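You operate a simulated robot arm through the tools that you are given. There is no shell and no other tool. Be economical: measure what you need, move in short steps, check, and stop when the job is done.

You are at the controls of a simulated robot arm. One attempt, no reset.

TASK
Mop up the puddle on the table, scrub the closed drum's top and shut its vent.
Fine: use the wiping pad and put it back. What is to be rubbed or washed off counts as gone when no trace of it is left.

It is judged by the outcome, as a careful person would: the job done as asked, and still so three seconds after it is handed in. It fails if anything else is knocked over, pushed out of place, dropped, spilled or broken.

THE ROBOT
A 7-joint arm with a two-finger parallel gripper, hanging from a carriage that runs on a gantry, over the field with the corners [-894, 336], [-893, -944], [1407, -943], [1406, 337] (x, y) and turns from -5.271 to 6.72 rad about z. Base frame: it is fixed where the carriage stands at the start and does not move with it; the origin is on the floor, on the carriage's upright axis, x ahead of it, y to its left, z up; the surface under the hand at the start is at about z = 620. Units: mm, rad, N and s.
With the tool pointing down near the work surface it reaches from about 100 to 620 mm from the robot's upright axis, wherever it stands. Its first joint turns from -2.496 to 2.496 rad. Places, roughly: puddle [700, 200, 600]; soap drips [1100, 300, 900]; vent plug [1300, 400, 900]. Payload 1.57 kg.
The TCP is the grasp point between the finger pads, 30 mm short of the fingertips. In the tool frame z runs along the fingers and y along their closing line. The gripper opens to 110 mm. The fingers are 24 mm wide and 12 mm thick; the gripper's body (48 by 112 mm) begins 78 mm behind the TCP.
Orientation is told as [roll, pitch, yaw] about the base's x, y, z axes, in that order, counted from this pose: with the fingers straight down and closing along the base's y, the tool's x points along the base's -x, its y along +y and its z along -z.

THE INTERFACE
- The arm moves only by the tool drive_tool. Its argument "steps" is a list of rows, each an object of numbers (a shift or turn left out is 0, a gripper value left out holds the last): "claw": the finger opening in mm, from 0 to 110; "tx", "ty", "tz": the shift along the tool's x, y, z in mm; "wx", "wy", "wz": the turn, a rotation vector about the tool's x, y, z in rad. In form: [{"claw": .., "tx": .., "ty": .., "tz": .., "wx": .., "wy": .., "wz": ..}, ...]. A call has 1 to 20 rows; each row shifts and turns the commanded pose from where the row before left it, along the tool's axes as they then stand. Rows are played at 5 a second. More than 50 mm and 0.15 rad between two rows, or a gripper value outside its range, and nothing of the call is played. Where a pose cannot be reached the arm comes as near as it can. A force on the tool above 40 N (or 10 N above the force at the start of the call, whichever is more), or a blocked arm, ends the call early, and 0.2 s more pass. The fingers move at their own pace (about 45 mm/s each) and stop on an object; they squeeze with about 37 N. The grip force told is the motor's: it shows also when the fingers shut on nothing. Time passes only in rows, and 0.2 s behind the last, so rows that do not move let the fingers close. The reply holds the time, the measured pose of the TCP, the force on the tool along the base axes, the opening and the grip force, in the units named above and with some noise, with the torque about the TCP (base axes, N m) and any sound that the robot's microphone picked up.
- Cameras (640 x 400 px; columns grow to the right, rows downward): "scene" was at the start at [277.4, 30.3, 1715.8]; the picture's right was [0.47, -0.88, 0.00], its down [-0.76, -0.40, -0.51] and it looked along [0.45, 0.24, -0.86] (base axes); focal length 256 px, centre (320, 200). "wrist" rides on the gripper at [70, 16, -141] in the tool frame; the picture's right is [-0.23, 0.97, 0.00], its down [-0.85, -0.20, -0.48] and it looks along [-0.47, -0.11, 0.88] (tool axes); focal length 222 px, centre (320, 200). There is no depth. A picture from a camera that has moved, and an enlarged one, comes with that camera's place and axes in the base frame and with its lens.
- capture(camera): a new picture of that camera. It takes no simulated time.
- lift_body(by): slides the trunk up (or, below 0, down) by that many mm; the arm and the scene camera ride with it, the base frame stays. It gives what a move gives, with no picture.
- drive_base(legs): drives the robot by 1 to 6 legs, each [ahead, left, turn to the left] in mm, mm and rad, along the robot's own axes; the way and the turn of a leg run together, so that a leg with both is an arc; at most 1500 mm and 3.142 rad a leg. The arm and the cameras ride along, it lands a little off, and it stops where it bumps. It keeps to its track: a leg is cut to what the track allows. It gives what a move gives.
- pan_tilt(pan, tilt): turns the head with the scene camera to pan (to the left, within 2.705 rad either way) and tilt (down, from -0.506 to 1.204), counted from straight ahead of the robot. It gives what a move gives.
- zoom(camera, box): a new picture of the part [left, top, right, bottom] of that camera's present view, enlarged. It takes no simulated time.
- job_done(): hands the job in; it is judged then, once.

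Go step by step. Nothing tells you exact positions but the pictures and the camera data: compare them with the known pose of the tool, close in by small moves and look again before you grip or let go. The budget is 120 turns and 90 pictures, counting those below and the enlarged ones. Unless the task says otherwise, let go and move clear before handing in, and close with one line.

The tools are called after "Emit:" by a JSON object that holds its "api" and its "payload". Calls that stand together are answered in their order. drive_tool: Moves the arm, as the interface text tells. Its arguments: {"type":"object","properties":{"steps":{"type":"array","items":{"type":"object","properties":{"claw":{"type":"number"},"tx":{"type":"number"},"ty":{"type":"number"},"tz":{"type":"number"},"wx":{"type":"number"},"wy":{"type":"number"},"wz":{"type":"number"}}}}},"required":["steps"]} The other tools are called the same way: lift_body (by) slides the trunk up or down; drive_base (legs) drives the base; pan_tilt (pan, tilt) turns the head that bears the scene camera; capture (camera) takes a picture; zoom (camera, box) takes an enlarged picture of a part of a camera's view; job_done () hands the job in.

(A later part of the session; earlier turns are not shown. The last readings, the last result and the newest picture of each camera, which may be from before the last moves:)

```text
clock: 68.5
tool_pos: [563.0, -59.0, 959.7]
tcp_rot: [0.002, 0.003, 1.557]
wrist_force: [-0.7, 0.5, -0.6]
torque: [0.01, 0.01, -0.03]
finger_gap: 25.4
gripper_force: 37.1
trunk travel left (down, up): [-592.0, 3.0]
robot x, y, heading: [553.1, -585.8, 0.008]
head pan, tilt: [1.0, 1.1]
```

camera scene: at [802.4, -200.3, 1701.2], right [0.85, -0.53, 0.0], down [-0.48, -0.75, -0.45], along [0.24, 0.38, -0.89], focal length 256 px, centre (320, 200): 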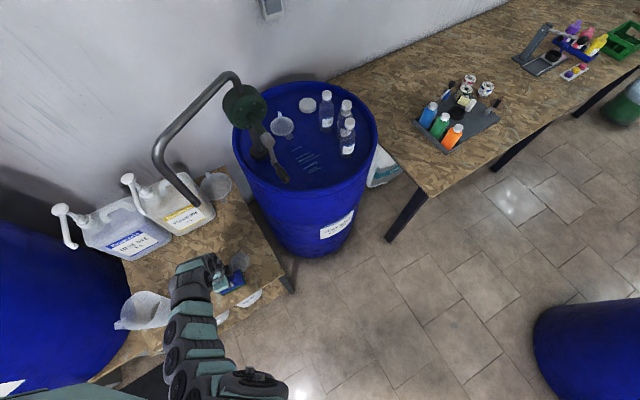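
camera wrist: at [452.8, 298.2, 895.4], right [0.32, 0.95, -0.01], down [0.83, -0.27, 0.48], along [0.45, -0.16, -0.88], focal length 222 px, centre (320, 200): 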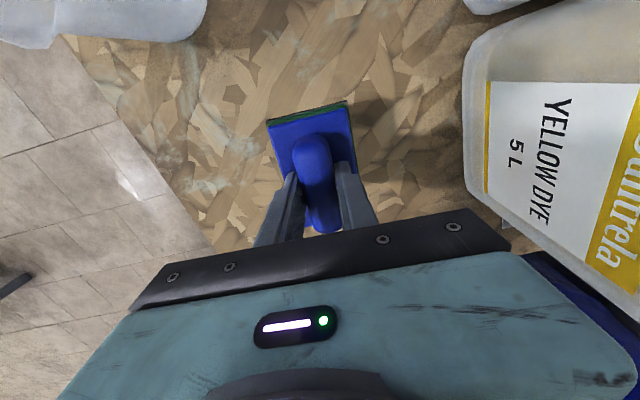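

The pad is turned. I'll raise it a little and drive to just in front of the drum in line with the drips (x≈1087), then look.

Emit:
{"api": "drive_tool", "payload": {"steps": [{"tz": -40}, {"tz": -40}]}}

Emit:
{"api": "drive_base", "payload": {"legs": [[524, 0, 0], [0, 150, 0]]}}

Emit:
{"api": "pan_tilt", "payload": {"pan": 1.57, "tilt": 0.8}}

Emit:
{"api": "capture", "payload": {"camera": "wrist"}}

Emit:
{"api": "capture", "payload": {"camera": "scene"}}

```text
clock: 69.1
tool_pos: [562.9, -58.6, 1039.9]
tcp_rot: [0.001, 0.006, 1.556]
wrist_force: [1.2, -0.3, -1.2]
torque: [0.03, -0.05, 0.0]
finger_gap: 25.3
gripper_force: 37.1
trunk travel left (down, up): [-592.0, 3.0]
robot x, y, heading: [550.7, -583.7, 0.005]
head pan, tilt: [1.0, 1.1]
```

```text
clock: 73.1
tool_pos: [1084.8, 96.2, 1039.8]
tcp_rot: [0.0, 0.004, 1.554]
wrist_force: [0.8, 0.0, -0.3]
torque: [-0.01, -0.04, 0.03]
finger_gap: 25.6
gripper_force: 36.8
trunk travel left (down, up): [-592.0, 3.0]
robot x, y, heading: [1071.2, -429.9, 0.004]
head pan, tilt: [1.0, 1.1]
```

```text
clock: 74.1
tool_pos: [1084.7, 95.5, 1039.2]
tcp_rot: [0.002, 0.003, 1.553]
wrist_force: [0.4, 0.3, -1.6]
torque: [0.02, 0.02, 0.0]
finger_gap: 25.6
gripper_force: 36.6
trunk travel left (down, up): [-592.0, 3.0]
robot x, y, heading: [1075.1, -427.7, 0.005]
head pan, tilt: [1.571, 0.799]
```

```text
54 pictures are left
camera wrist: at [1067.5, 27.8, 1181.0], right [-0.97, 0.24, 0.0], down [0.21, 0.85, 0.47], along [0.11, 0.46, -0.88], focal length 222 px, centre (320, 200)
```

wrist: 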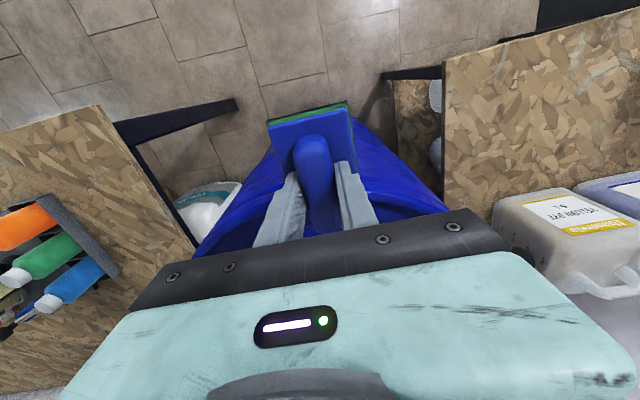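

```text
53 pictures are left
camera scene: at [1290.3, -348.4, 1928.0], right [1.0, 0.0, 0.0], down [0.0, -0.72, -0.7], along [0.0, 0.7, -0.72], focal length 256 px, centre (320, 200)
```

scene: 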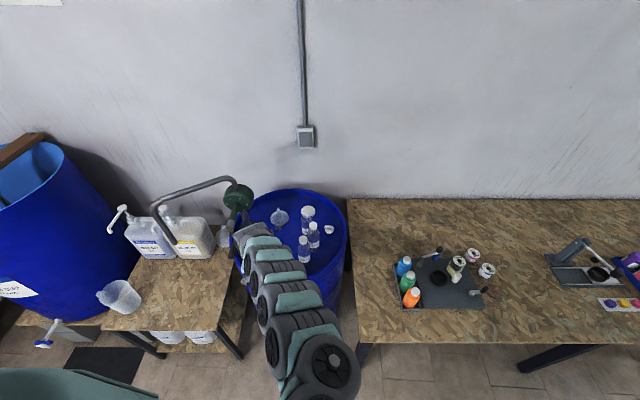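

I'll check the drum zone before moving in.

Emit:
{"api": "zoom", "payload": {"camera": "scene", "box": [210, 170, 370, 270]}}

```text
4.00 times, centred on (290, 220) of scene
camera zoom: at [1290.3, -348.4, 1928.0], right [1.0, 0.0, 0.0], down [0.0, -0.72, -0.7], along [0.0, 0.7, -0.72], focal length 1024 px, centre (440, 120)
```

zoom: 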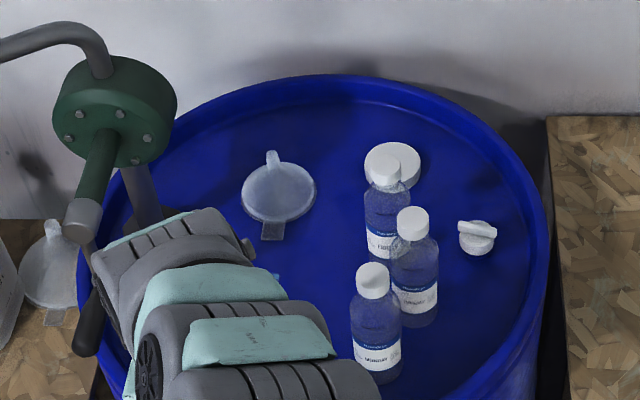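

The way in is clear: the pump head stays at x<1000, y>420, and the bottles at x>1187. I'll move in to about (1088, 310).

Emit:
{"api": "drive_base", "payload": {"legs": [[3, 215, 0]]}}

Emit:
{"api": "capture", "payload": {"camera": "wrist"}}

Emit:
{"api": "capture", "payload": {"camera": "scene"}}

```text
clock: 75.8
tool_pos: [1086.1, 307.1, 1039.1]
tcp_rot: [0.001, 0.004, 1.553]
wrist_force: [-0.5, 0.3, -1.5]
torque: [-0.01, -0.01, -0.01]
finger_gap: 25.3
gripper_force: 36.3
trunk travel left (down, up): [-592.0, 3.0]
robot x, y, heading: [1074.7, -219.9, 0.009]
head pan, tilt: [1.571, 0.799]
```

```text
51 pictures are left
camera wrist: at [1069.6, 240.1, 1181.0], right [-0.97, 0.24, 0.0], down [0.22, 0.85, 0.47], along [0.12, 0.46, -0.88], focal length 222 px, centre (320, 200)
```

wrist: 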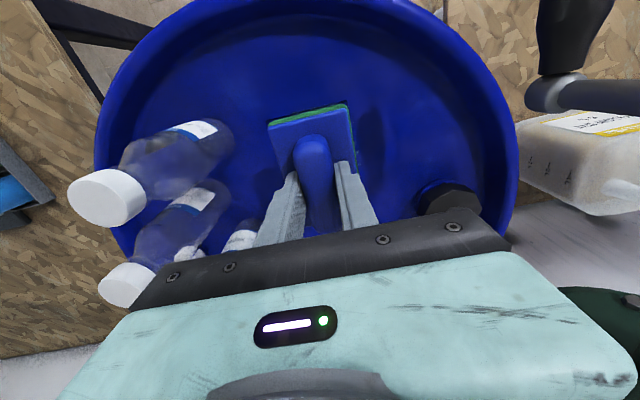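

```text
50 pictures are left
camera scene: at [1292.4, -136.1, 1928.0], right [1.0, 0.0, 0.0], down [0.0, -0.72, -0.7], along [0.0, 0.7, -0.72], focal length 256 px, centre (320, 200)
```

scene: 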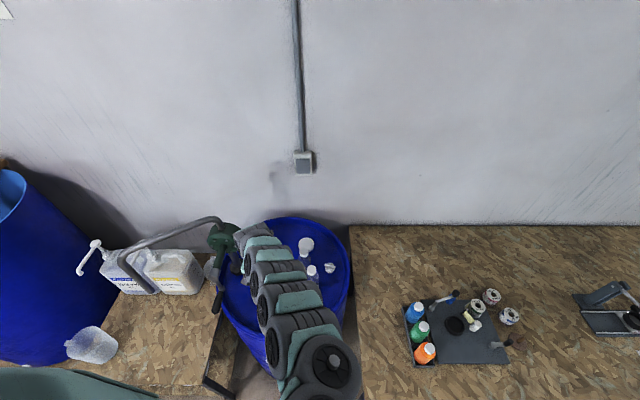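

There's room all around. I'll lower the pad gently until it touches the drum top.

Emit:
{"api": "drive_tool", "payload": {"steps": [{"tz": 40}, {"tz": 25}, {"tz": 6}, {"tz": 3}, {"tz": 3}, {"tz": 2}, {"tz": 2}, {"tz": 2}, {"tz": 2}, {"tz": 2}]}}

```text
clock: 78.0
tool_pos: [1087.0, 308.0, 953.2]
tcp_rot: [0.003, 0.002, 1.555]
wrist_force: [-0.3, -0.3, -0.9]
torque: [0.01, 0.02, -0.02]
finger_gap: 25.3
gripper_force: 36.8
trunk travel left (down, up): [-592.0, 3.0]
robot x, y, heading: [1075.9, -220.3, 0.003]
head pan, tilt: [1.571, 0.799]
```

Emit:
{"api": "drive_tool", "payload": {"steps": [{"tz": 2}, {"tz": 2}, {"tz": 2}, {"tz": 1.5}, {"tz": 1.5}, {"tz": 1.5}, {"tz": 1.5}, {"tz": 1.5}, {"tz": 1.5}, {"tz": 1.5}, {"tz": 1.5}]}}

Emit:
{"api": "capture", "payload": {"camera": "wrist"}}

```text
clock: 80.2
tool_pos: [1085.5, 308.8, 939.5]
tcp_rot: [0.0, 0.002, 1.556]
wrist_force: [1.6, -6.7, 18.6]
torque: [-0.3, -0.19, -0.02]
finger_gap: 25.7
gripper_force: 36.9
trunk travel left (down, up): [-592.0, 3.0]
robot x, y, heading: [1074.1, -215.9, 0.001]
head pan, tilt: [1.571, 0.799]
stopped in row 10: the force on the tool passed its limit at 46 N (the readings are from after the stop); the commanded pose is now the measured one
```

```text
49 pictures are left
camera wrist: at [1069.5, 241.2, 1080.2], right [-0.97, 0.24, 0.0], down [0.21, 0.85, 0.48], along [0.11, 0.46, -0.88], focal length 222 px, centre (320, 200)
```

wrist: 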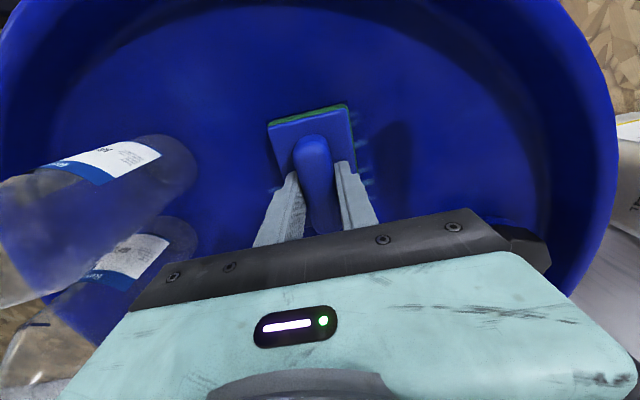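

Contact on the drum top is at TCP z≈940, and drips peek out on both sides of the pad. I'll scrub with short side-to-side strokes at light pressure.

Emit:
{"api": "drive_tool", "payload": {"steps": [{"tz": -0.6}, {"ty": -18}, {"ty": -18}, {"ty": 18}, {"ty": 18}, {"ty": 18}, {"ty": 5}, {"ty": -20}, {"ty": -20}, {"ty": -18}, {"tx": -20}, {"ty": 20}, {"ty": 20}, {"ty": 18}]}}

Emit:
{"api": "capture", "payload": {"camera": "wrist"}}

```text
clock: 83.2
tool_pos: [1063.8, 329.3, 937.7]
tcp_rot: [0.0, 0.002, 1.553]
wrist_force: [1.3, 1.6, 3.6]
torque: [-0.18, -0.19, 0.08]
finger_gap: 25.3
gripper_force: 36.9
trunk travel left (down, up): [-592.0, 3.0]
robot x, y, heading: [1073.3, -218.8, 0.005]
head pan, tilt: [1.571, 0.799]
```

```text
48 pictures are left
camera wrist: at [1046.2, 261.7, 1080.3], right [-0.97, 0.24, 0.0], down [0.22, 0.85, 0.48], along [0.11, 0.46, -0.88], focal length 222 px, centre (320, 200)
```

wrist: 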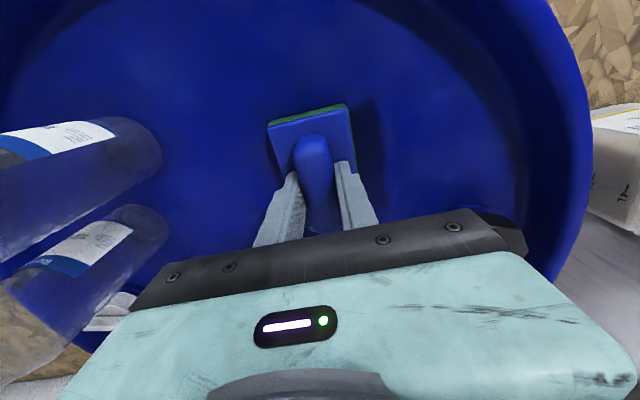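

It's scrubbing off. I'll continue toward the far drips in steps.

Emit:
{"api": "drive_tool", "payload": {"steps": [{"tx": -18, "tz": 0.3}, {"ty": -20}, {"ty": -20}, {"ty": -20}, {"ty": 20}, {"ty": 20}, {"ty": 20}, {"tx": -18}, {"ty": -20}, {"ty": -20}, {"ty": -15}, {"ty": 20}, {"ty": 20}, {"ty": 15}, {"tx": 20}, {"ty": -20}, {"ty": -20}, {"ty": -15}]}}

Emit:
{"api": "drive_tool", "payload": {"steps": [{"tx": 20}, {"tx": 20}, {"tx": 20}, {"ty": 20}, {"ty": 20}, {"ty": 15}, {"ty": -20}, {"ty": -20}, {"ty": -15}]}}

Emit:
{"api": "capture", "payload": {"camera": "wrist"}}

```text
clock: 87.0
tool_pos: [1119.0, 325.8, 943.8]
tcp_rot: [0.002, 0.004, 1.556]
wrist_force: [1.1, -0.1, -1.2]
torque: [-0.01, -0.01, 0.02]
finger_gap: 25.5
gripper_force: 36.9
out of reach, approached as far as the arm can: row 1, 8
trunk travel left (down, up): [-592.0, 3.0]
robot x, y, heading: [1073.2, -214.4, 0.003]
head pan, tilt: [1.571, 0.799]
```

```text
clock: 89.0
tool_pos: [1118.9, 265.5, 943.7]
tcp_rot: [0.003, 0.001, 1.553]
wrist_force: [0.1, 0.4, -1.0]
torque: [0.0, -0.02, 0.0]
finger_gap: 25.5
gripper_force: 36.8
trunk travel left (down, up): [-592.0, 3.0]
robot x, y, heading: [1075.1, -217.4, 0.003]
head pan, tilt: [1.571, 0.799]
```

```text
47 pictures are left
camera wrist: at [1100.9, 197.7, 1085.5], right [-0.97, 0.24, 0.0], down [0.22, 0.85, 0.48], along [0.11, 0.46, -0.88], focal length 222 px, centre (320, 200)
```

wrist: 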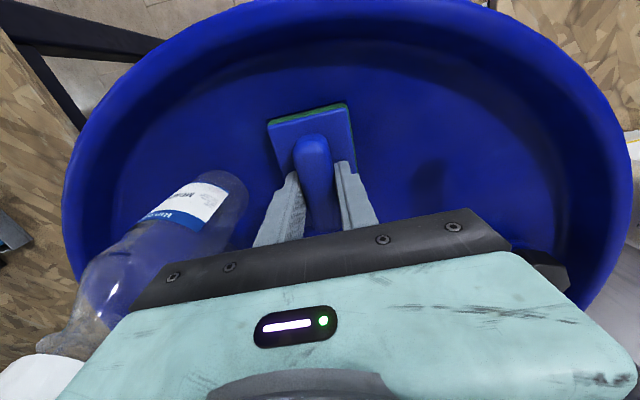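

The far strokes were at the reach limit and not pressing. I'll lift, back away and see what's left.

Emit:
{"api": "drive_tool", "payload": {"steps": [{"tz": -40}, {"tz": -40}]}}

Emit:
{"api": "drive_base", "payload": {"legs": [[0, -220, 0]]}}

Emit:
{"api": "zoom", "payload": {"camera": "scene", "box": [210, 170, 370, 270]}}

```text
clock: 89.6
tool_pos: [1125.0, 273.4, 1027.4]
tcp_rot: [-0.001, -0.003, 1.549]
wrist_force: [6.1, 6.4, 3.0]
torque: [-0.58, 0.58, 0.0]
finger_gap: 25.3
gripper_force: 36.7
trunk travel left (down, up): [-592.0, 3.0]
robot x, y, heading: [1073.4, -216.0, 0.008]
head pan, tilt: [1.571, 0.799]
```

```text
clock: 91.3
tool_pos: [1119.0, 46.3, 1024.9]
tcp_rot: [0.003, 0.001, 1.555]
wrist_force: [0.2, 0.2, -0.9]
torque: [0.03, 0.0, -0.06]
finger_gap: 25.2
gripper_force: 36.4
trunk travel left (down, up): [-592.0, 3.0]
robot x, y, heading: [1071.2, -435.5, 0.001]
head pan, tilt: [1.571, 0.799]
```

```text
4.00 times, centred on (290, 220) of scene
camera zoom: at [1293.3, -355.9, 1928.0], right [1.0, 0.0, 0.0], down [0.0, -0.72, -0.7], along [0.0, 0.7, -0.72], focal length 1024 px, centre (440, 120)
```

zoom: 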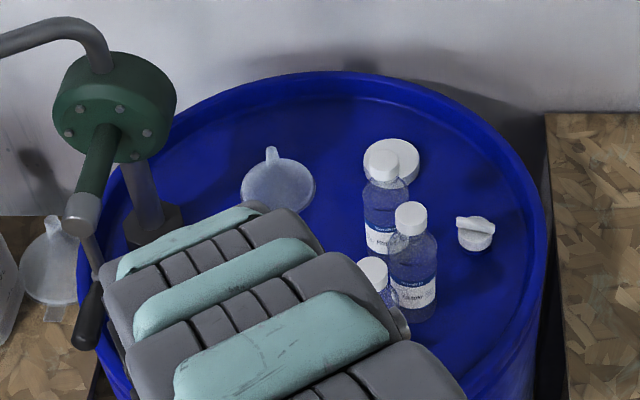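

The reading showed a small side force during the lift, so I'll check that the near bottle hasn't been moved.

Emit:
{"api": "drive_base", "payload": {"legs": [[0, -150, 0]]}}

Emit:
{"api": "capture", "payload": {"camera": "scene"}}

Emit:
{"api": "zoom", "payload": {"camera": "scene", "box": [230, 140, 358, 220]}}

```text
clock: 92.6
tool_pos: [1118.3, -104.1, 1025.3]
tcp_rot: [0.002, 0.002, 1.555]
wrist_force: [0.7, 0.6, -0.9]
torque: [-0.01, 0.0, 0.0]
finger_gap: 25.4
gripper_force: 36.9
trunk travel left (down, up): [-592.0, 3.0]
robot x, y, heading: [1074.5, -584.7, 0.005]
head pan, tilt: [1.571, 0.799]
```

```text
45 pictures are left
camera scene: at [1294.0, -505.2, 1928.0], right [1.0, 0.01, 0.0], down [0.0, -0.72, -0.7], along [0.0, 0.7, -0.72], focal length 256 px, centre (320, 200)
```

scene: 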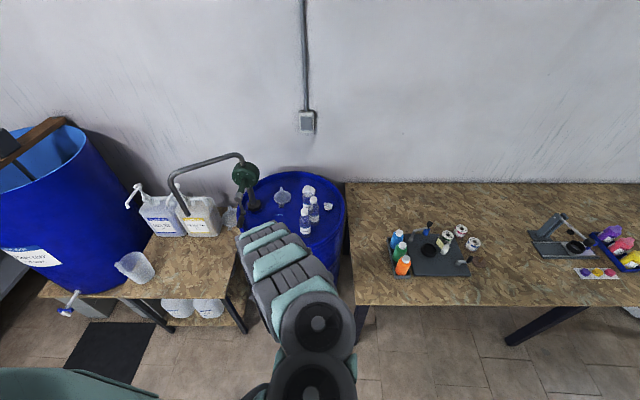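

```text
5.00 times, centred on (294, 180) of scene
camera zoom: at [1294.0, -505.2, 1928.0], right [1.0, 0.01, 0.0], down [0.0, -0.72, -0.7], along [0.0, 0.7, -0.72], focal length 1279 px, centre (450, 300)
```

zoom: 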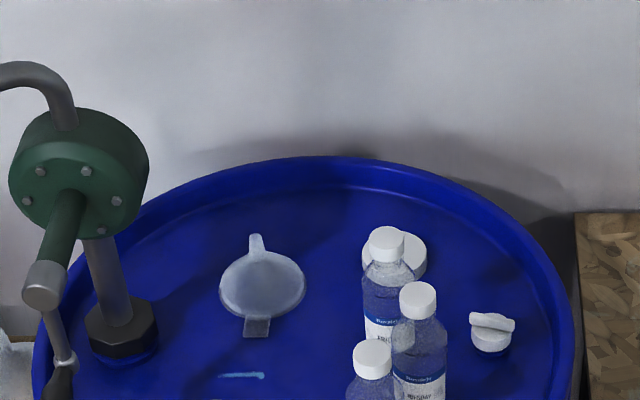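

Only one drip is left, at about x 1046–1095, y 396, and the bottles are where they were. I'll move the base closer so the pad can press there.

Emit:
{"api": "drive_base", "payload": {"legs": [[-40, 0, 0], [0, 470, 0]]}}

Emit:
{"api": "capture", "payload": {"camera": "wrist"}}

Emit:
{"api": "zoom", "payload": {"camera": "scene", "box": [190, 180, 350, 280]}}

```text
clock: 95.9
tool_pos: [1077.0, 367.8, 1025.3]
tcp_rot: [0.001, 0.003, 1.555]
wrist_force: [-0.4, 0.8, -0.7]
torque: [0.01, 0.0, 0.05]
finger_gap: 25.6
gripper_force: 37.0
trunk travel left (down, up): [-592.0, 3.0]
robot x, y, heading: [1032.3, -113.9, 0.007]
head pan, tilt: [1.571, 0.799]
```

```text
43 pictures are left
camera wrist: at [1059.6, 299.0, 1166.2], right [-0.97, 0.24, 0.0], down [0.21, 0.85, 0.48], along [0.11, 0.46, -0.88], focal length 222 px, centre (320, 200)
```

wrist: 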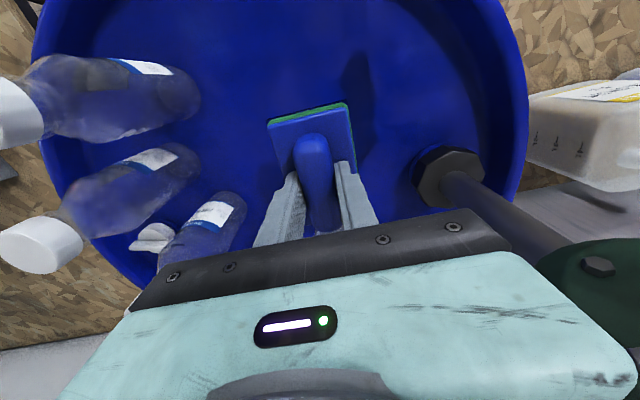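

```text
4.00 times, centred on (270, 230) of scene
camera zoom: at [1251.5, -34.7, 1928.0], right [1.0, 0.01, 0.0], down [0.0, -0.72, -0.7], along [0.0, 0.7, -0.72], focal length 1024 px, centre (520, 80)
```

zoom: 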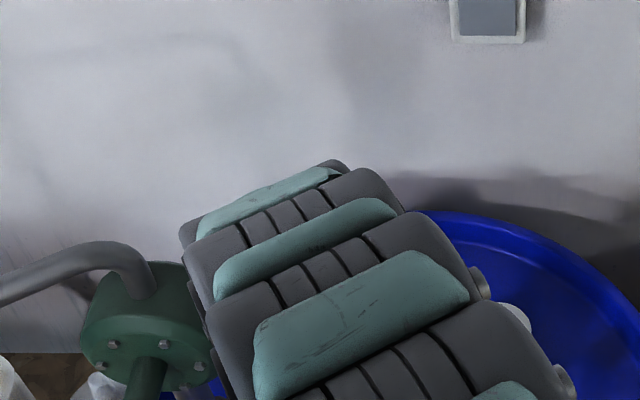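

It's close to the pump head but clear. I'll lower slowly to contact.

Emit:
{"api": "drive_tool", "payload": {"steps": [{"tz": 20}, {"tz": 20}, {"tz": 20}, {"tz": 20}, {"tz": 2}, {"tz": 1.5}]}}

```text
clock: 97.3
tool_pos: [1076.4, 367.5, 940.7]
tcp_rot: [0.004, 0.003, 1.555]
wrist_force: [-0.7, 0.2, -0.9]
torque: [-0.04, -0.01, 0.03]
finger_gap: 25.4
gripper_force: 36.5
trunk travel left (down, up): [-592.0, 3.0]
robot x, y, heading: [1038.5, -115.1, 0.01]
head pan, tilt: [1.571, 0.799]
```

Emit:
{"api": "drive_tool", "payload": {"steps": [{"tz": 1}, {"tz": 1}, {"tz": 0.7}, {"tz": 0.5}, {"ty": -15}, {"ty": -15}, {"ty": 15}, {"ty": 15}, {"ty": 6}, {"tx": -10}, {"ty": -15}, {"ty": -15}, {"ty": 15}, {"ty": 15}, {"tx": 12}, {"tx": -12}]}}

Emit:
{"api": "capture", "payload": {"camera": "wrist"}}

```text
clock: 99.4
tool_pos: [1072.4, 369.8, 938.3]
tcp_rot: [-0.004, 0.002, 1.555]
wrist_force: [3.5, -5.2, 24.1]
torque: [0.78, 0.18, -0.09]
finger_gap: 25.3
gripper_force: 36.7
trunk travel left (down, up): [-592.0, 3.0]
robot x, y, heading: [1032.5, -115.7, 0.013]
head pan, tilt: [1.571, 0.799]
stopped in row 10: the force on the tool passed its limit at 50 N (the readings are from after the stop); the commanded pose is now the measured one
```

```text
41 pictures are left
camera wrist: at [1055.6, 302.5, 1080.2], right [-0.97, 0.24, 0.0], down [0.21, 0.85, 0.48], along [0.12, 0.46, -0.88], focal length 222 px, centre (320, 200)
```

wrist: 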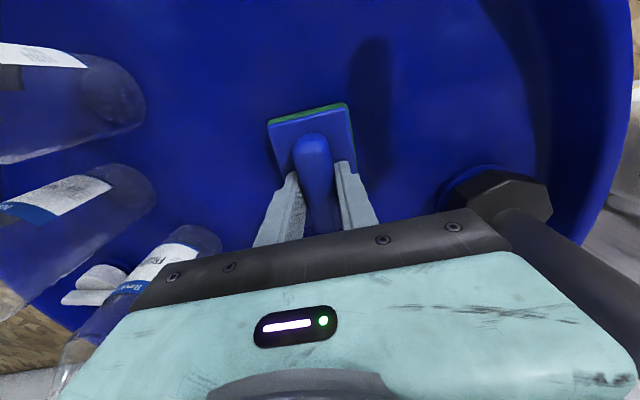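

I'll ease the pressure and repeat strokes there, then one more pass on the way back.

Emit:
{"api": "drive_tool", "payload": {"steps": [{"tz": -0.7}, {"tx": -8}, {"ty": -15}, {"ty": -15}, {"ty": 15}, {"ty": 15}, {"tx": 15}, {"tx": 15}, {"ty": -15}, {"ty": -15}, {"ty": -15}, {"ty": 15}, {"ty": 15}, {"ty": 15}]}}

Emit:
{"api": "drive_tool", "payload": {"steps": [{"tz": -20}, {"tz": -20}, {"tz": -20}, {"tz": -20}]}}

Emit:
{"api": "drive_base", "payload": {"legs": [[0, -450, 0], [-250, -60, 0]]}}

Emit:
{"api": "pan_tilt", "payload": {"pan": 1.3, "tilt": 0.8}}

Emit:
{"api": "capture", "payload": {"camera": "scene"}}

```text
clock: 102.4
tool_pos: [1070.9, 347.5, 939.0]
tcp_rot: [0.0, 0.003, 1.554]
wrist_force: [3.8, -0.8, 15.7]
torque: [0.46, -0.1, 0.0]
finger_gap: 25.4
gripper_force: 36.9
trunk travel left (down, up): [-592.0, 3.0]
robot x, y, heading: [1032.1, -113.1, 0.003]
head pan, tilt: [1.571, 0.799]
```

```text
clock: 103.4
tool_pos: [1072.0, 346.8, 1018.3]
tcp_rot: [-0.002, 0.006, 1.555]
wrist_force: [1.1, -0.8, -0.9]
torque: [-0.05, 0.04, -0.01]
finger_gap: 25.6
gripper_force: 36.6
trunk travel left (down, up): [-592.0, 3.0]
robot x, y, heading: [1033.7, -116.1, 0.009]
head pan, tilt: [1.571, 0.799]
```

```text
clock: 107.6
tool_pos: [826.4, -165.4, 1018.7]
tcp_rot: [-0.001, 0.006, 1.557]
wrist_force: [0.4, -0.1, -1.0]
torque: [0.0, -0.02, 0.02]
finger_gap: 25.2
gripper_force: 36.9
trunk travel left (down, up): [-592.0, 3.0]
robot x, y, heading: [790.9, -622.9, 0.007]
head pan, tilt: [1.571, 0.799]
```

```text
clock: 108.4
tool_pos: [825.1, -164.8, 1019.1]
tcp_rot: [0.0, 0.006, 1.556]
wrist_force: [0.5, 0.3, -1.0]
torque: [0.02, -0.01, 0.0]
finger_gap: 25.2
gripper_force: 36.7
trunk travel left (down, up): [-592.0, 3.0]
robot x, y, heading: [788.9, -628.1, 0.006]
head pan, tilt: [1.3, 0.799]
```

```text
40 pictures are left
camera scene: at [1028.4, -549.8, 1928.0], right [0.97, -0.26, 0.0], down [-0.19, -0.69, -0.7], along [0.18, 0.67, -0.72], focal length 256 px, centre (320, 200)
```

scene: 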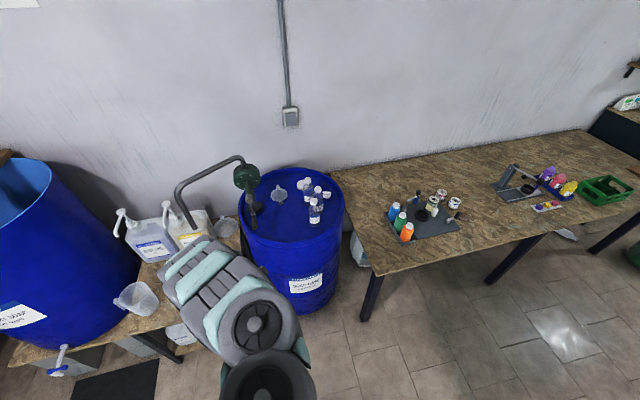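

Emit:
{"api": "zoom", "payload": {"camera": "scene", "box": [228, 165, 356, 245]}}

Emit:
{"api": "zoom", "payload": {"camera": "scene", "box": [252, 190, 316, 230]}}

```text
5.00 times, centred on (292, 205) of scene
camera zoom: at [1028.4, -549.8, 1928.0], right [0.97, -0.26, 0.0], down [-0.19, -0.69, -0.7], along [0.18, 0.67, -0.72], focal length 1279 px, centre (460, 175)
```

zoom: 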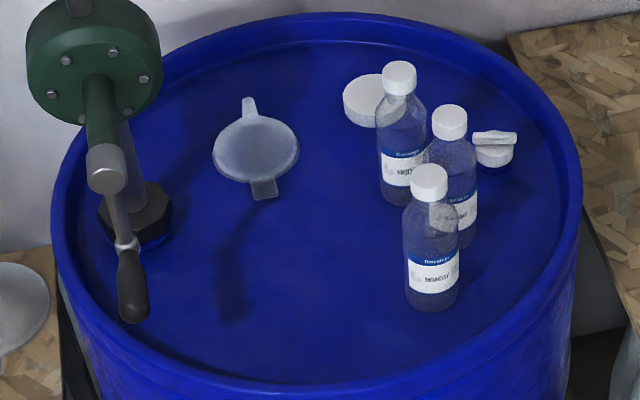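

```text
10.00 times, centred on (284, 210) of scene
camera zoom: at [1028.4, -549.8, 1928.0], right [0.97, -0.26, 0.0], down [-0.19, -0.69, -0.7], along [0.18, 0.67, -0.72], focal length 2559 px, centre (680, 100)
```

zoom: 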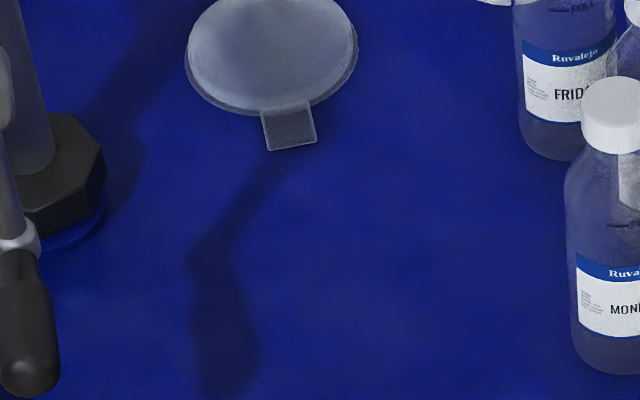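

The drum top is clean. Now I'll take the pad home: turn the hand back, lower the trunk in the aisle and drive over the home spot.

Emit:
{"api": "drive_tool", "payload": {"steps": [{"wz": 0.15}, {"wz": 0.15}, {"wz": 0.15}, {"wz": 0.15}, {"wz": 0.15}, {"wz": 0.15}, {"wz": 0.15}, {"wz": 0.15}, {"wz": 0.15}, {"wz": 0.15}, {"wz": 0.149}]}}

Emit:
{"api": "lift_body", "payload": {"by": -230}}

Emit:
{"api": "drive_base", "payload": {"legs": [[-346, 0, 0], [0, 300, 0]]}}

Emit:
{"api": "capture", "payload": {"camera": "wrist"}}

```text
clock: 110.8
tool_pos: [825.7, -165.2, 1017.3]
tcp_rot: [-0.005, 0.0, -0.096]
wrist_force: [0.2, 0.6, -0.5]
torque: [-0.03, -0.01, 0.01]
finger_gap: 25.5
gripper_force: 37.2
trunk travel left (down, up): [-592.0, 3.0]
robot x, y, heading: [792.2, -626.0, 0.01]
head pan, tilt: [1.3, 0.799]
```

```text
clock: 113.2
tool_pos: [825.5, -164.7, 788.3]
tcp_rot: [-0.005, -0.001, -0.09]
wrist_force: [0.5, -1.4, -1.0]
torque: [-0.01, -0.01, -0.01]
finger_gap: 25.3
gripper_force: 37.0
trunk travel left (down, up): [-362.0, 233.0]
robot x, y, heading: [793.5, -630.3, 0.01]
head pan, tilt: [1.3, 0.799]
```

```text
clock: 117.1
tool_pos: [477.4, 132.6, 789.2]
tcp_rot: [-0.005, 0.0, -0.089]
wrist_force: [0.7, -0.2, -0.9]
torque: [0.03, 0.03, -0.02]
finger_gap: 25.2
gripper_force: 36.6
trunk travel left (down, up): [-362.0, 233.0]
robot x, y, heading: [444.6, -330.7, 0.011]
head pan, tilt: [1.3, 0.799]
```

```text
37 pictures are left
camera wrist: at [409.9, 157.2, 929.7], right [0.31, 0.95, 0.0], down [0.83, -0.27, 0.48], along [0.45, -0.15, -0.88], focal length 222 px, centre (320, 200)
```

wrist: 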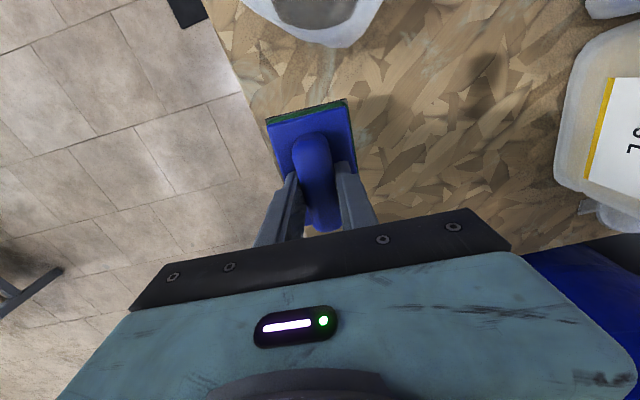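

I'm nearly over the home spot. I'll correct by a few mm, set the pad down and open.

Emit:
{"api": "drive_tool", "payload": {"steps": [{"tx": -1.5, "ty": 5, "tz": 40}, {"tz": 40}, {"tz": 28}, {"tz": 4}, {"tz": 2}]}}

Emit:
{"api": "drive_tool", "payload": {"steps": [{"tz": 0.5}, {"claw": 60}, {}, {}, {"tz": -25}, {"tz": -40}, {"tz": -40}]}}

Emit:
{"api": "capture", "payload": {"camera": "wrist"}}

```text
clock: 118.3
tool_pos: [480.3, 136.8, 674.5]
tcp_rot: [-0.006, 0.001, -0.09]
wrist_force: [-0.9, 0.4, -0.8]
torque: [0.0, 0.0, 0.01]
finger_gap: 25.3
gripper_force: 37.2
trunk travel left (down, up): [-362.0, 233.0]
robot x, y, heading: [445.8, -329.8, 0.009]
head pan, tilt: [1.3, 0.799]
```

```text
clock: 119.9
tool_pos: [478.7, 135.9, 780.9]
tcp_rot: [-0.007, 0.0, -0.09]
wrist_force: [-0.4, -0.1, -0.3]
torque: [-0.01, -0.02, 0.04]
finger_gap: 59.8
gripper_force: 0.0
trunk travel left (down, up): [-362.0, 233.0]
robot x, y, heading: [443.6, -327.5, 0.009]
head pan, tilt: [1.3, 0.799]
```

```text
36 pictures are left
camera wrist: at [411.5, 161.3, 921.2], right [0.31, 0.95, -0.01], down [0.83, -0.27, 0.48], along [0.45, -0.15, -0.88], focal length 222 px, centre (320, 200)
```

wrist: 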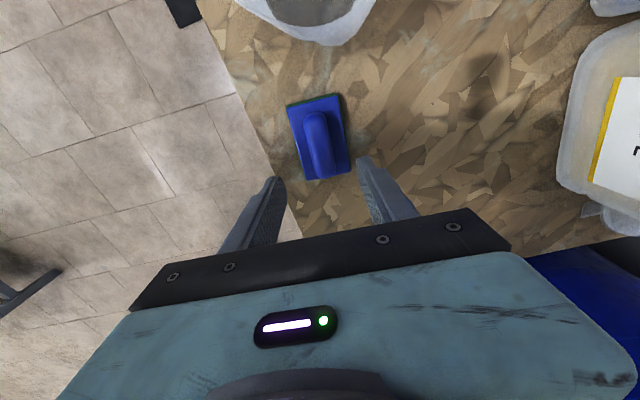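

The pad is home. Next is the vent plug near (1331, 433): bar about 48 mm long, heading ≈ −0.3 rad. I'll back off, raise, align the yaw and drive to it high above the bottles.

Emit:
{"api": "drive_base", "payload": {"legs": [[0, -300, 0]]}}

Emit:
{"api": "lift_body", "payload": {"by": 230}}

Emit:
{"api": "drive_tool", "payload": {"steps": [{"wz": 0.1, "tz": -30}, {"wz": 0.11, "tz": -30}]}}

Emit:
{"api": "drive_base", "payload": {"legs": [[852, 0, 0], [0, 380, 0]]}}

Emit:
{"api": "pan_tilt", "payload": {"pan": 1.4, "tilt": 0.9}}

Emit:
{"api": "capture", "payload": {"camera": "scene"}}

Emit:
{"api": "capture", "payload": {"camera": "wrist"}}

```text
clock: 121.9
tool_pos: [483.0, -159.6, 779.7]
tcp_rot: [-0.005, 0.001, -0.089]
wrist_force: [0.7, 0.6, 0.1]
torque: [-0.02, 0.01, 0.01]
finger_gap: 60.2
gripper_force: 0.1
trunk travel left (down, up): [-362.0, 233.0]
robot x, y, heading: [448.3, -628.3, 0.002]
head pan, tilt: [1.3, 0.799]
```

```text
clock: 124.3
tool_pos: [482.8, -156.8, 1010.3]
tcp_rot: [-0.006, 0.0, -0.09]
wrist_force: [-0.5, -0.4, -0.3]
torque: [-0.03, -0.01, 0.0]
finger_gap: 60.1
gripper_force: 0.0
trunk travel left (down, up): [-592.0, 3.0]
robot x, y, heading: [443.0, -624.8, 0.008]
head pan, tilt: [1.3, 0.799]
```

```text
clock: 124.9
tool_pos: [476.5, -137.1, 1065.1]
tcp_rot: [-0.006, -0.002, -0.303]
wrist_force: [0.3, 0.5, -0.4]
torque: [0.01, 0.0, 0.03]
finger_gap: 60.0
gripper_force: 0.0
out of reach, approached as far as the arm can: row 1, 2
trunk travel left (down, up): [-592.0, 3.0]
robot x, y, heading: [440.4, -624.8, 0.002]
head pan, tilt: [1.3, 0.799]
```

```text
clock: 131.4
tool_pos: [1319.2, 252.4, 1064.1]
tcp_rot: [-0.008, 0.0, -0.3]
wrist_force: [0.6, 0.7, 0.0]
torque: [-0.01, 0.01, 0.03]
finger_gap: 60.1
gripper_force: 0.0
trunk travel left (down, up): [-592.0, 3.0]
robot x, y, heading: [1291.8, -236.0, 0.008]
head pan, tilt: [1.3, 0.799]
```

```text
clock: 132.1
tool_pos: [1322.1, 251.9, 1064.3]
tcp_rot: [-0.006, -0.001, -0.299]
wrist_force: [-0.1, 0.3, 0.9]
torque: [0.0, -0.03, 0.03]
finger_gap: 59.8
gripper_force: 0.0
trunk travel left (down, up): [-592.0, 3.0]
robot x, y, heading: [1293.0, -234.6, 0.003]
head pan, tilt: [1.4, 0.901]
```

```text
35 pictures are left
camera scene: at [1520.9, -161.8, 1920.2], right [0.99, -0.16, 0.0], down [-0.13, -0.77, -0.62], along [0.1, 0.61, -0.78], focal length 256 px, centre (320, 200)
```

scene: 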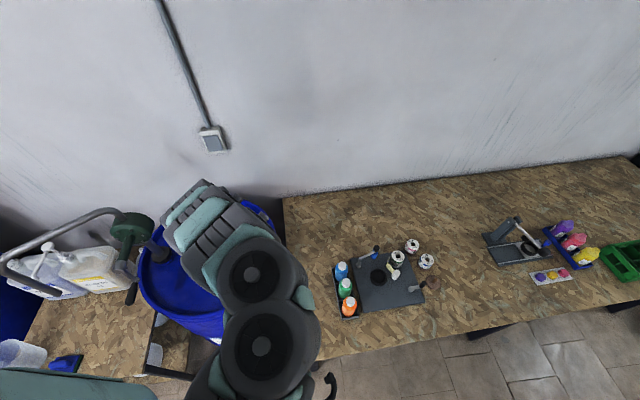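

```text
34 pictures are left
camera wrist: at [1259.0, 289.7, 1205.4], right [0.5, 0.86, -0.01], down [0.76, -0.44, 0.48], along [0.41, -0.25, -0.88], focal length 222 px, centre (320, 200)
```

wrist: 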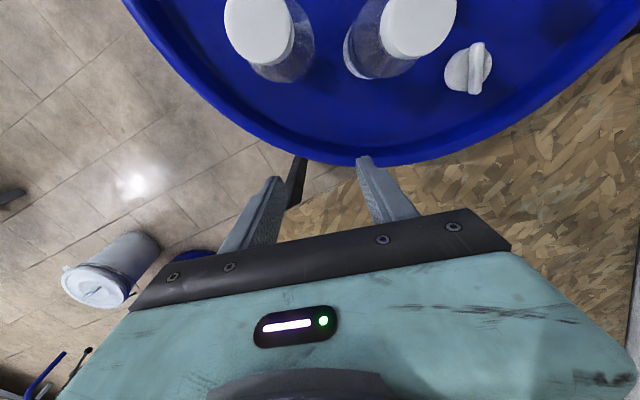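

The plug shows at (1330, 432) again. I'll move the hand over it, still high.

Emit:
{"api": "drive_base", "payload": {"legs": [[9, 178, 0]]}}

Emit:
{"api": "capture", "payload": {"camera": "wrist"}}

Emit:
{"api": "zoom", "payload": {"camera": "wrist", "box": [240, 70, 400, 170]}}

```text
clock: 133.6
tool_pos: [1327.8, 428.9, 1063.5]
tcp_rot: [-0.008, -0.001, -0.298]
wrist_force: [-0.2, -0.3, 1.4]
torque: [0.03, 0.02, 0.02]
finger_gap: 60.0
gripper_force: 0.1
trunk travel left (down, up): [-592.0, 3.0]
robot x, y, heading: [1299.0, -57.9, 0.008]
head pan, tilt: [1.4, 0.901]
```

```text
33 pictures are left
camera wrist: at [1265.9, 466.4, 1205.4], right [0.5, 0.86, -0.01], down [0.76, -0.44, 0.48], along [0.41, -0.25, -0.88], focal length 222 px, centre (320, 200)
```

wrist: 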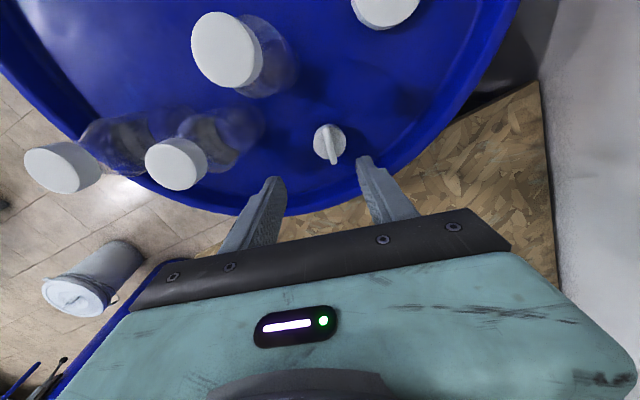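

```text
4.00 times, centred on (320, 120) of wrist
camera zoom: at [1265.9, 466.4, 1205.4], right [0.5, 0.86, -0.01], down [0.76, -0.44, 0.48], along [0.41, -0.25, -0.88], focal length 888 px, centre (320, 520)
```

zoom: 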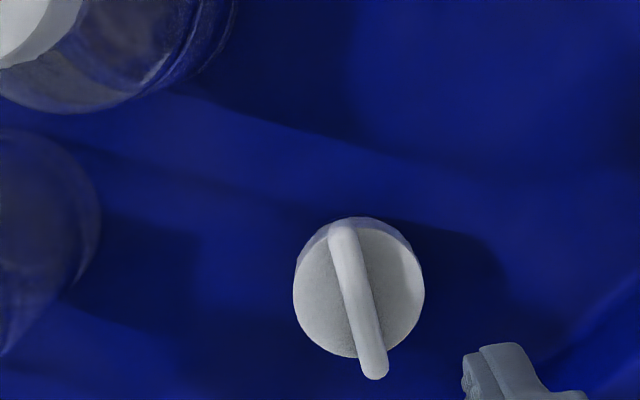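

The bar is centred near (1335, 437), heading −0.31 and about 8 mm thick. I'll centre on it and descend to tip height about 935, then look.

Emit:
{"api": "drive_tool", "payload": {"steps": [{"tx": -4, "ty": 9, "claw": 50}, {"tz": 35}, {"tz": 35}, {"tz": 28}]}}

Emit:
{"api": "capture", "payload": {"camera": "wrist"}}

Emit:
{"api": "zoom", "payload": {"camera": "wrist", "box": [220, 90, 420, 215]}}

```text
clock: 134.6
tool_pos: [1335.5, 435.7, 966.7]
tcp_rot: [-0.003, -0.001, -0.297]
wrist_force: [0.7, -0.3, -0.6]
torque: [0.02, 0.0, -0.01]
finger_gap: 50.1
gripper_force: 0.0
trunk travel left (down, up): [-592.0, 3.0]
robot x, y, heading: [1300.3, -57.3, 0.012]
head pan, tilt: [1.4, 0.901]
```

```text
31 pictures are left
camera wrist: at [1273.5, 473.3, 1106.8], right [0.5, 0.86, -0.01], down [0.76, -0.44, 0.48], along [0.41, -0.25, -0.88], focal length 222 px, centre (320, 200)
```

wrist: 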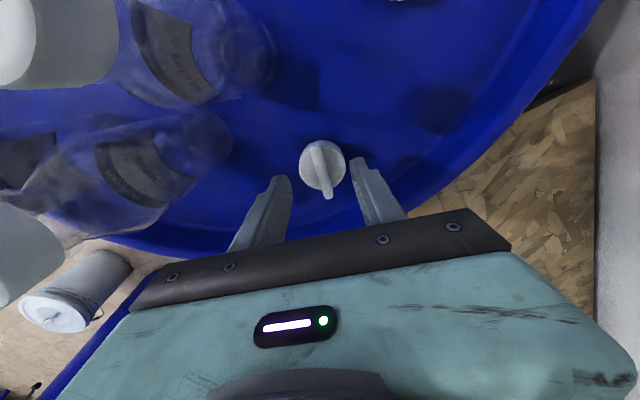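

```text
3.20 times, centred on (320, 152) of wrist
camera zoom: at [1273.5, 473.3, 1106.8], right [0.5, 0.86, -0.01], down [0.76, -0.44, 0.48], along [0.41, -0.25, -0.88], focal length 711 px, centre (320, 352)
```

zoom: 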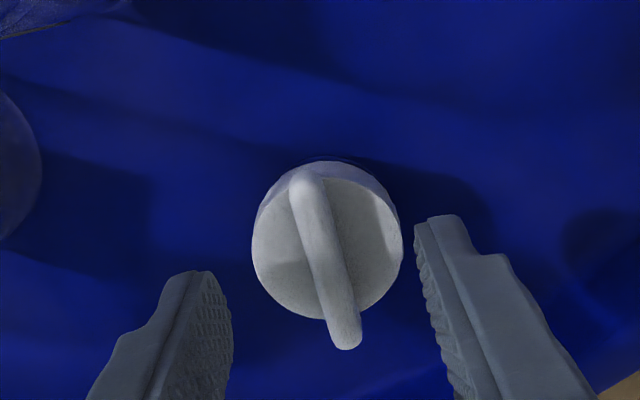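

The alignment is good and the bar's middle is at z≈929. I'll go down 11 mm and close on the bar.

Emit:
{"api": "drive_tool", "payload": {"steps": [{"claw": 30, "tz": 5}, {"tz": 3}, {"tz": 3}]}}

Emit:
{"api": "drive_tool", "payload": {"steps": [{"claw": 0}, {}, {}, {}]}}

Emit:
{"api": "zoom", "payload": {"camera": "wrist", "box": [240, 100, 400, 200]}}

```text
clock: 135.4
tool_pos: [1334.5, 434.9, 955.5]
tcp_rot: [-0.008, -0.004, -0.297]
wrist_force: [-0.1, 0.2, -0.9]
torque: [-0.03, -0.02, -0.02]
finger_gap: 30.0
gripper_force: 0.0
trunk travel left (down, up): [-592.0, 3.0]
robot x, y, heading: [1300.3, -60.7, 0.007]
head pan, tilt: [1.4, 0.901]
```

```text
clock: 136.4
tool_pos: [1334.5, 437.5, 954.8]
tcp_rot: [-0.004, -0.001, -0.298]
wrist_force: [2.9, 10.9, -6.9]
torque: [0.57, 0.61, 0.01]
finger_gap: 8.7
gripper_force: 27.7
trunk travel left (down, up): [-592.0, 3.0]
robot x, y, heading: [1296.5, -58.6, 0.012]
head pan, tilt: [1.4, 0.901]
```

```text
4.00 times, centred on (320, 150) of wrist
camera zoom: at [1273.2, 475.0, 1097.1], right [0.5, 0.86, 0.0], down [0.76, -0.44, 0.48], along [0.41, -0.24, -0.88], focal length 888 px, centre (320, 400)
```

zoom: 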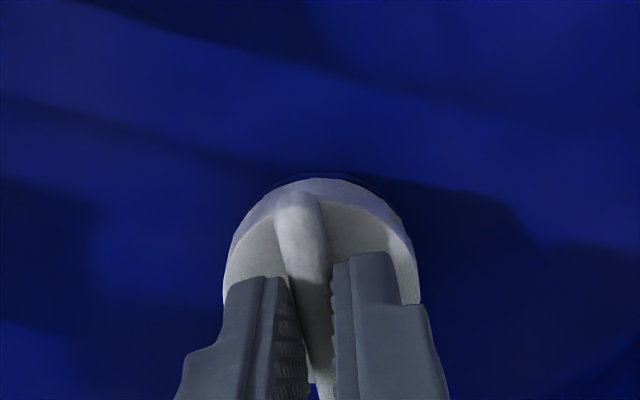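

The bar is gripped, with a slight sideways load because I'm about 2 mm off the axis. I'll re-centre by opening slightly, shifting and closing again.

Emit:
{"api": "drive_tool", "payload": {"steps": [{"claw": 20}, {"ty": 3.5, "tx": 2}, {"tz": 1}, {"claw": 0}, {}, {}]}}

```text
clock: 137.8
tool_pos: [1332.7, 438.2, 954.6]
tcp_rot: [-0.008, -0.003, -0.297]
wrist_force: [-1.6, -4.9, 4.6]
torque: [-0.1, -0.51, 0.01]
finger_gap: 9.0
gripper_force: 27.6
trunk travel left (down, up): [-592.0, 3.0]
robot x, y, heading: [1298.0, -64.2, 0.012]
head pan, tilt: [1.4, 0.901]
```

Well centred now. I'll try turning clockwise (seen from above) a little and watch the torque.

Emit:
{"api": "drive_tool", "payload": {"steps": [{"wz": 0.08}, {"wz": 0.08}, {"wz": 0.08}]}}

Emit:
{"api": "zoom", "payload": {"camera": "wrist", "box": [240, 100, 400, 200]}}

```text
clock: 138.6
tool_pos: [1333.6, 438.7, 954.9]
tcp_rot: [-0.005, -0.001, -0.539]
wrist_force: [-0.4, -9.0, 15.8]
torque: [0.0, 0.17, -0.06]
finger_gap: 9.1
gripper_force: 27.5
trunk travel left (down, up): [-592.0, 3.0]
robot x, y, heading: [1298.1, -62.8, 0.014]
head pan, tilt: [1.4, 0.901]
```

```text
4.00 times, centred on (320, 150) of wrist
camera zoom: at [1281.8, 490.5, 1095.2], right [0.69, 0.72, 0.0], down [0.63, -0.61, 0.48], along [0.34, -0.34, -0.88], focal length 888 px, centre (320, 400)
```

zoom: 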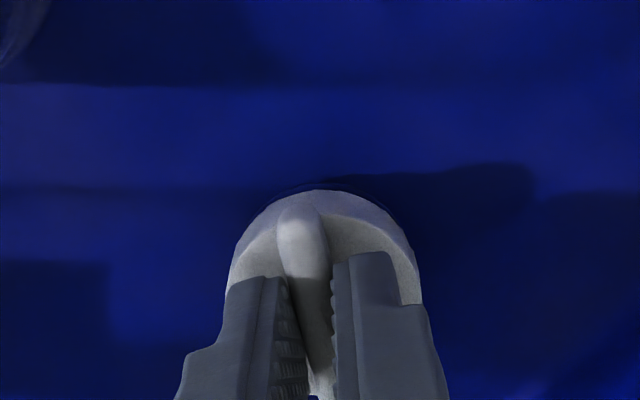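

It turns with the hand. The upward force rose, so I'll turn a bit more and watch which way the plug travels.

Emit:
{"api": "drive_tool", "payload": {"steps": [{"wz": 0.1}, {"wz": 0.1}, {"wz": 0.1}]}}

```text
clock: 139.4
tool_pos: [1334.0, 439.8, 954.8]
tcp_rot: [-0.005, -0.007, -0.84]
wrist_force: [2.4, -1.0, 4.1]
torque: [0.39, 0.2, 0.02]
finger_gap: 8.9
gripper_force: 27.0
trunk travel left (down, up): [-592.0, 3.0]
robot x, y, heading: [1294.4, -59.2, 0.012]
head pan, tilt: [1.4, 0.901]
```

No clear resistance. I'll continue clockwise.

Emit:
{"api": "drive_tool", "payload": {"steps": [{"wz": 0.1}, {"wz": 0.1}, {"wz": 0.1}, {"wz": 0.1}, {"wz": 0.1}]}}

Emit:
{"api": "capture", "payload": {"camera": "wrist"}}

```text
clock: 140.6
tool_pos: [1334.5, 440.4, 955.5]
tcp_rot: [-0.001, -0.006, -1.341]
wrist_force: [7.2, 11.3, -18.7]
torque: [0.36, -0.17, -0.02]
finger_gap: 9.0
gripper_force: 27.2
trunk travel left (down, up): [-592.0, 3.0]
robot x, y, heading: [1301.9, -61.6, 0.01]
head pan, tilt: [1.4, 0.901]
```

```text
27 pictures are left
camera wrist: at [1335.1, 513.4, 1095.6], right [1.0, 0.0, 0.0], down [0.0, -0.88, 0.48], along [0.0, -0.48, -0.88], focal length 222 px, centre (320, 200)
```

wrist: 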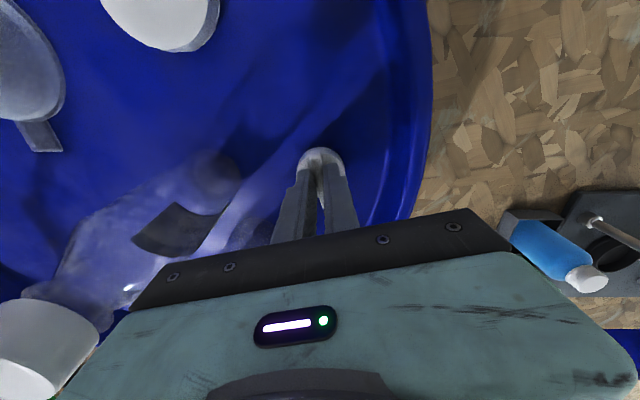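

The tool is now pulled down, so clockwise is screwing the plug in. I'll follow it down slightly as I turn.

Emit:
{"api": "drive_tool", "payload": {"steps": [{"tz": 0.8, "tx": 0.5, "ty": 0.5}, {"wz": 0.1, "tz": 0.15}, {"wz": 0.1, "tz": 0.15}, {"wz": 0.1, "tz": 0.15}, {"wz": 0.1, "tz": 0.15}]}}

```text
clock: 141.8
tool_pos: [1335.8, 438.6, 955.1]
tcp_rot: [-0.009, 0.003, -1.734]
wrist_force: [-0.8, 13.3, -15.3]
torque: [0.48, -0.2, 0.03]
finger_gap: 8.8
gripper_force: 27.7
out of reach, approached as far as the arm can: row 5
trunk travel left (down, up): [-592.0, 3.0]
robot x, y, heading: [1297.7, -59.6, 0.01]
head pan, tilt: [1.4, 0.901]
```

The wrist is at its turning limit after about 82° of turn. I'll open, rise clear and look at the plug.

Emit:
{"api": "drive_tool", "payload": {"steps": [{"claw": 30}, {}, {"tz": -15}, {"tz": -20}, {"wz": -0.1}, {"wz": -0.1}]}}

Emit:
{"api": "zoom", "payload": {"camera": "wrist", "box": [220, 90, 420, 215]}}

```text
clock: 143.2
tool_pos: [1336.6, 435.1, 989.9]
tcp_rot: [0.0, -0.007, -1.536]
wrist_force: [0.0, -0.1, -0.9]
torque: [-0.01, -0.01, -0.01]
finger_gap: 29.9
gripper_force: 0.0
trunk travel left (down, up): [-592.0, 3.0]
robot x, y, heading: [1298.3, -58.2, 0.013]
head pan, tilt: [1.4, 0.901]
```

```text
3.20 times, centred on (320, 152) of wrist
camera zoom: at [1350.2, 507.6, 1130.4], right [0.98, -0.19, 0.0], down [-0.17, -0.86, 0.49], along [-0.09, -0.48, -0.87], focal length 711 px, centre (320, 352)
```

zoom: 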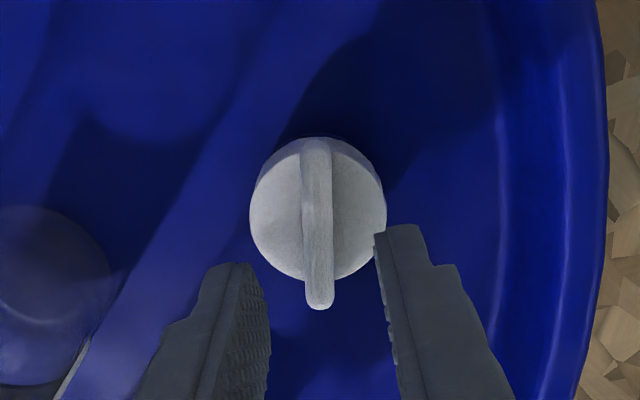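

The bar turned about 82° and now heads −1.75 rad; it isn't clearly tight yet. I'll turn the hand back to −0.18 and grip the bar by its ends for another go.

Emit:
{"api": "drive_tool", "payload": {"steps": [{"claw": 64, "tz": -15}, {"wz": -0.136}, {"wz": -0.136}, {"wz": -0.136}, {"wz": -0.136}, {"wz": -0.136}, {"wz": -0.136}, {"wz": -0.136}, {"wz": -0.136}, {"wz": -0.136}, {"wz": -0.136}]}}

Emit:
{"api": "zoom", "payload": {"camera": "wrist", "box": [220, 90, 420, 215]}}

```text
clock: 145.6
tool_pos: [1337.7, 436.2, 1005.1]
tcp_rot: [-0.008, -0.002, -0.175]
wrist_force: [-0.1, 0.4, -0.2]
torque: [0.01, 0.01, -0.02]
finger_gap: 64.0
gripper_force: 0.0
trunk travel left (down, up): [-592.0, 3.0]
robot x, y, heading: [1302.8, -60.3, 0.012]
head pan, tilt: [1.4, 0.901]
```

```text
3.20 times, centred on (320, 152) of wrist
camera zoom: at [1271.3, 465.9, 1145.6], right [0.39, 0.92, -0.01], down [0.81, -0.34, 0.48], along [0.44, -0.19, -0.88], focal length 711 px, centre (320, 352)
```

zoom: 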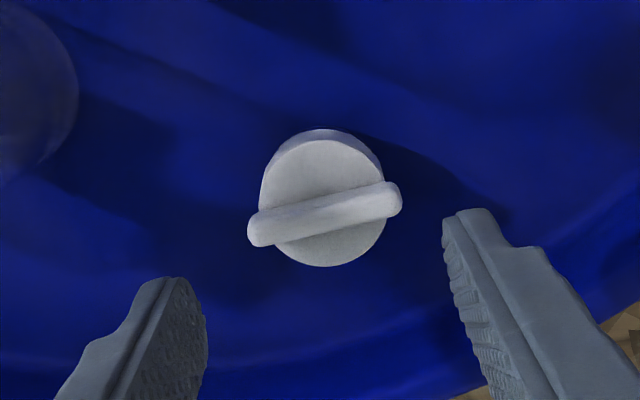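

The bar is centred at (1335, 440) and aligned with the closing line. I'll centre, descend and grip its ends.

Emit:
{"api": "drive_tool", "payload": {"steps": [{"tx": 3, "ty": 2.5}, {"tz": 25}, {"tz": 20}, {"tz": 5}, {"tz": 4}, {"claw": 0}, {}, {}]}}

Emit:
{"api": "zoom", "payload": {"camera": "wrist", "box": [220, 90, 420, 215]}}

```text
clock: 147.4
tool_pos: [1335.0, 436.9, 949.7]
tcp_rot: [-0.008, -0.003, -0.177]
wrist_force: [-0.3, -4.2, 0.4]
torque: [0.03, 0.02, 0.04]
finger_gap: 49.7
gripper_force: 32.6
trunk travel left (down, up): [-592.0, 3.0]
robot x, y, heading: [1300.0, -60.1, 0.01]
head pan, tilt: [1.4, 0.901]
```

```text
3.20 times, centred on (320, 152) of wrist
camera zoom: at [1268.9, 467.9, 1091.2], right [0.4, 0.92, -0.01], down [0.81, -0.34, 0.48], along [0.44, -0.2, -0.88], focal length 711 px, centre (320, 352)
```

zoom: 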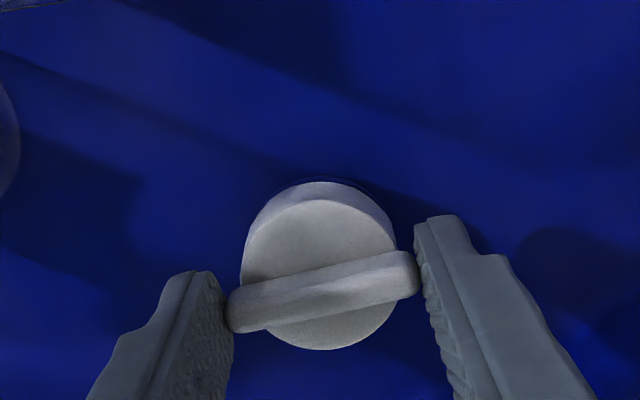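

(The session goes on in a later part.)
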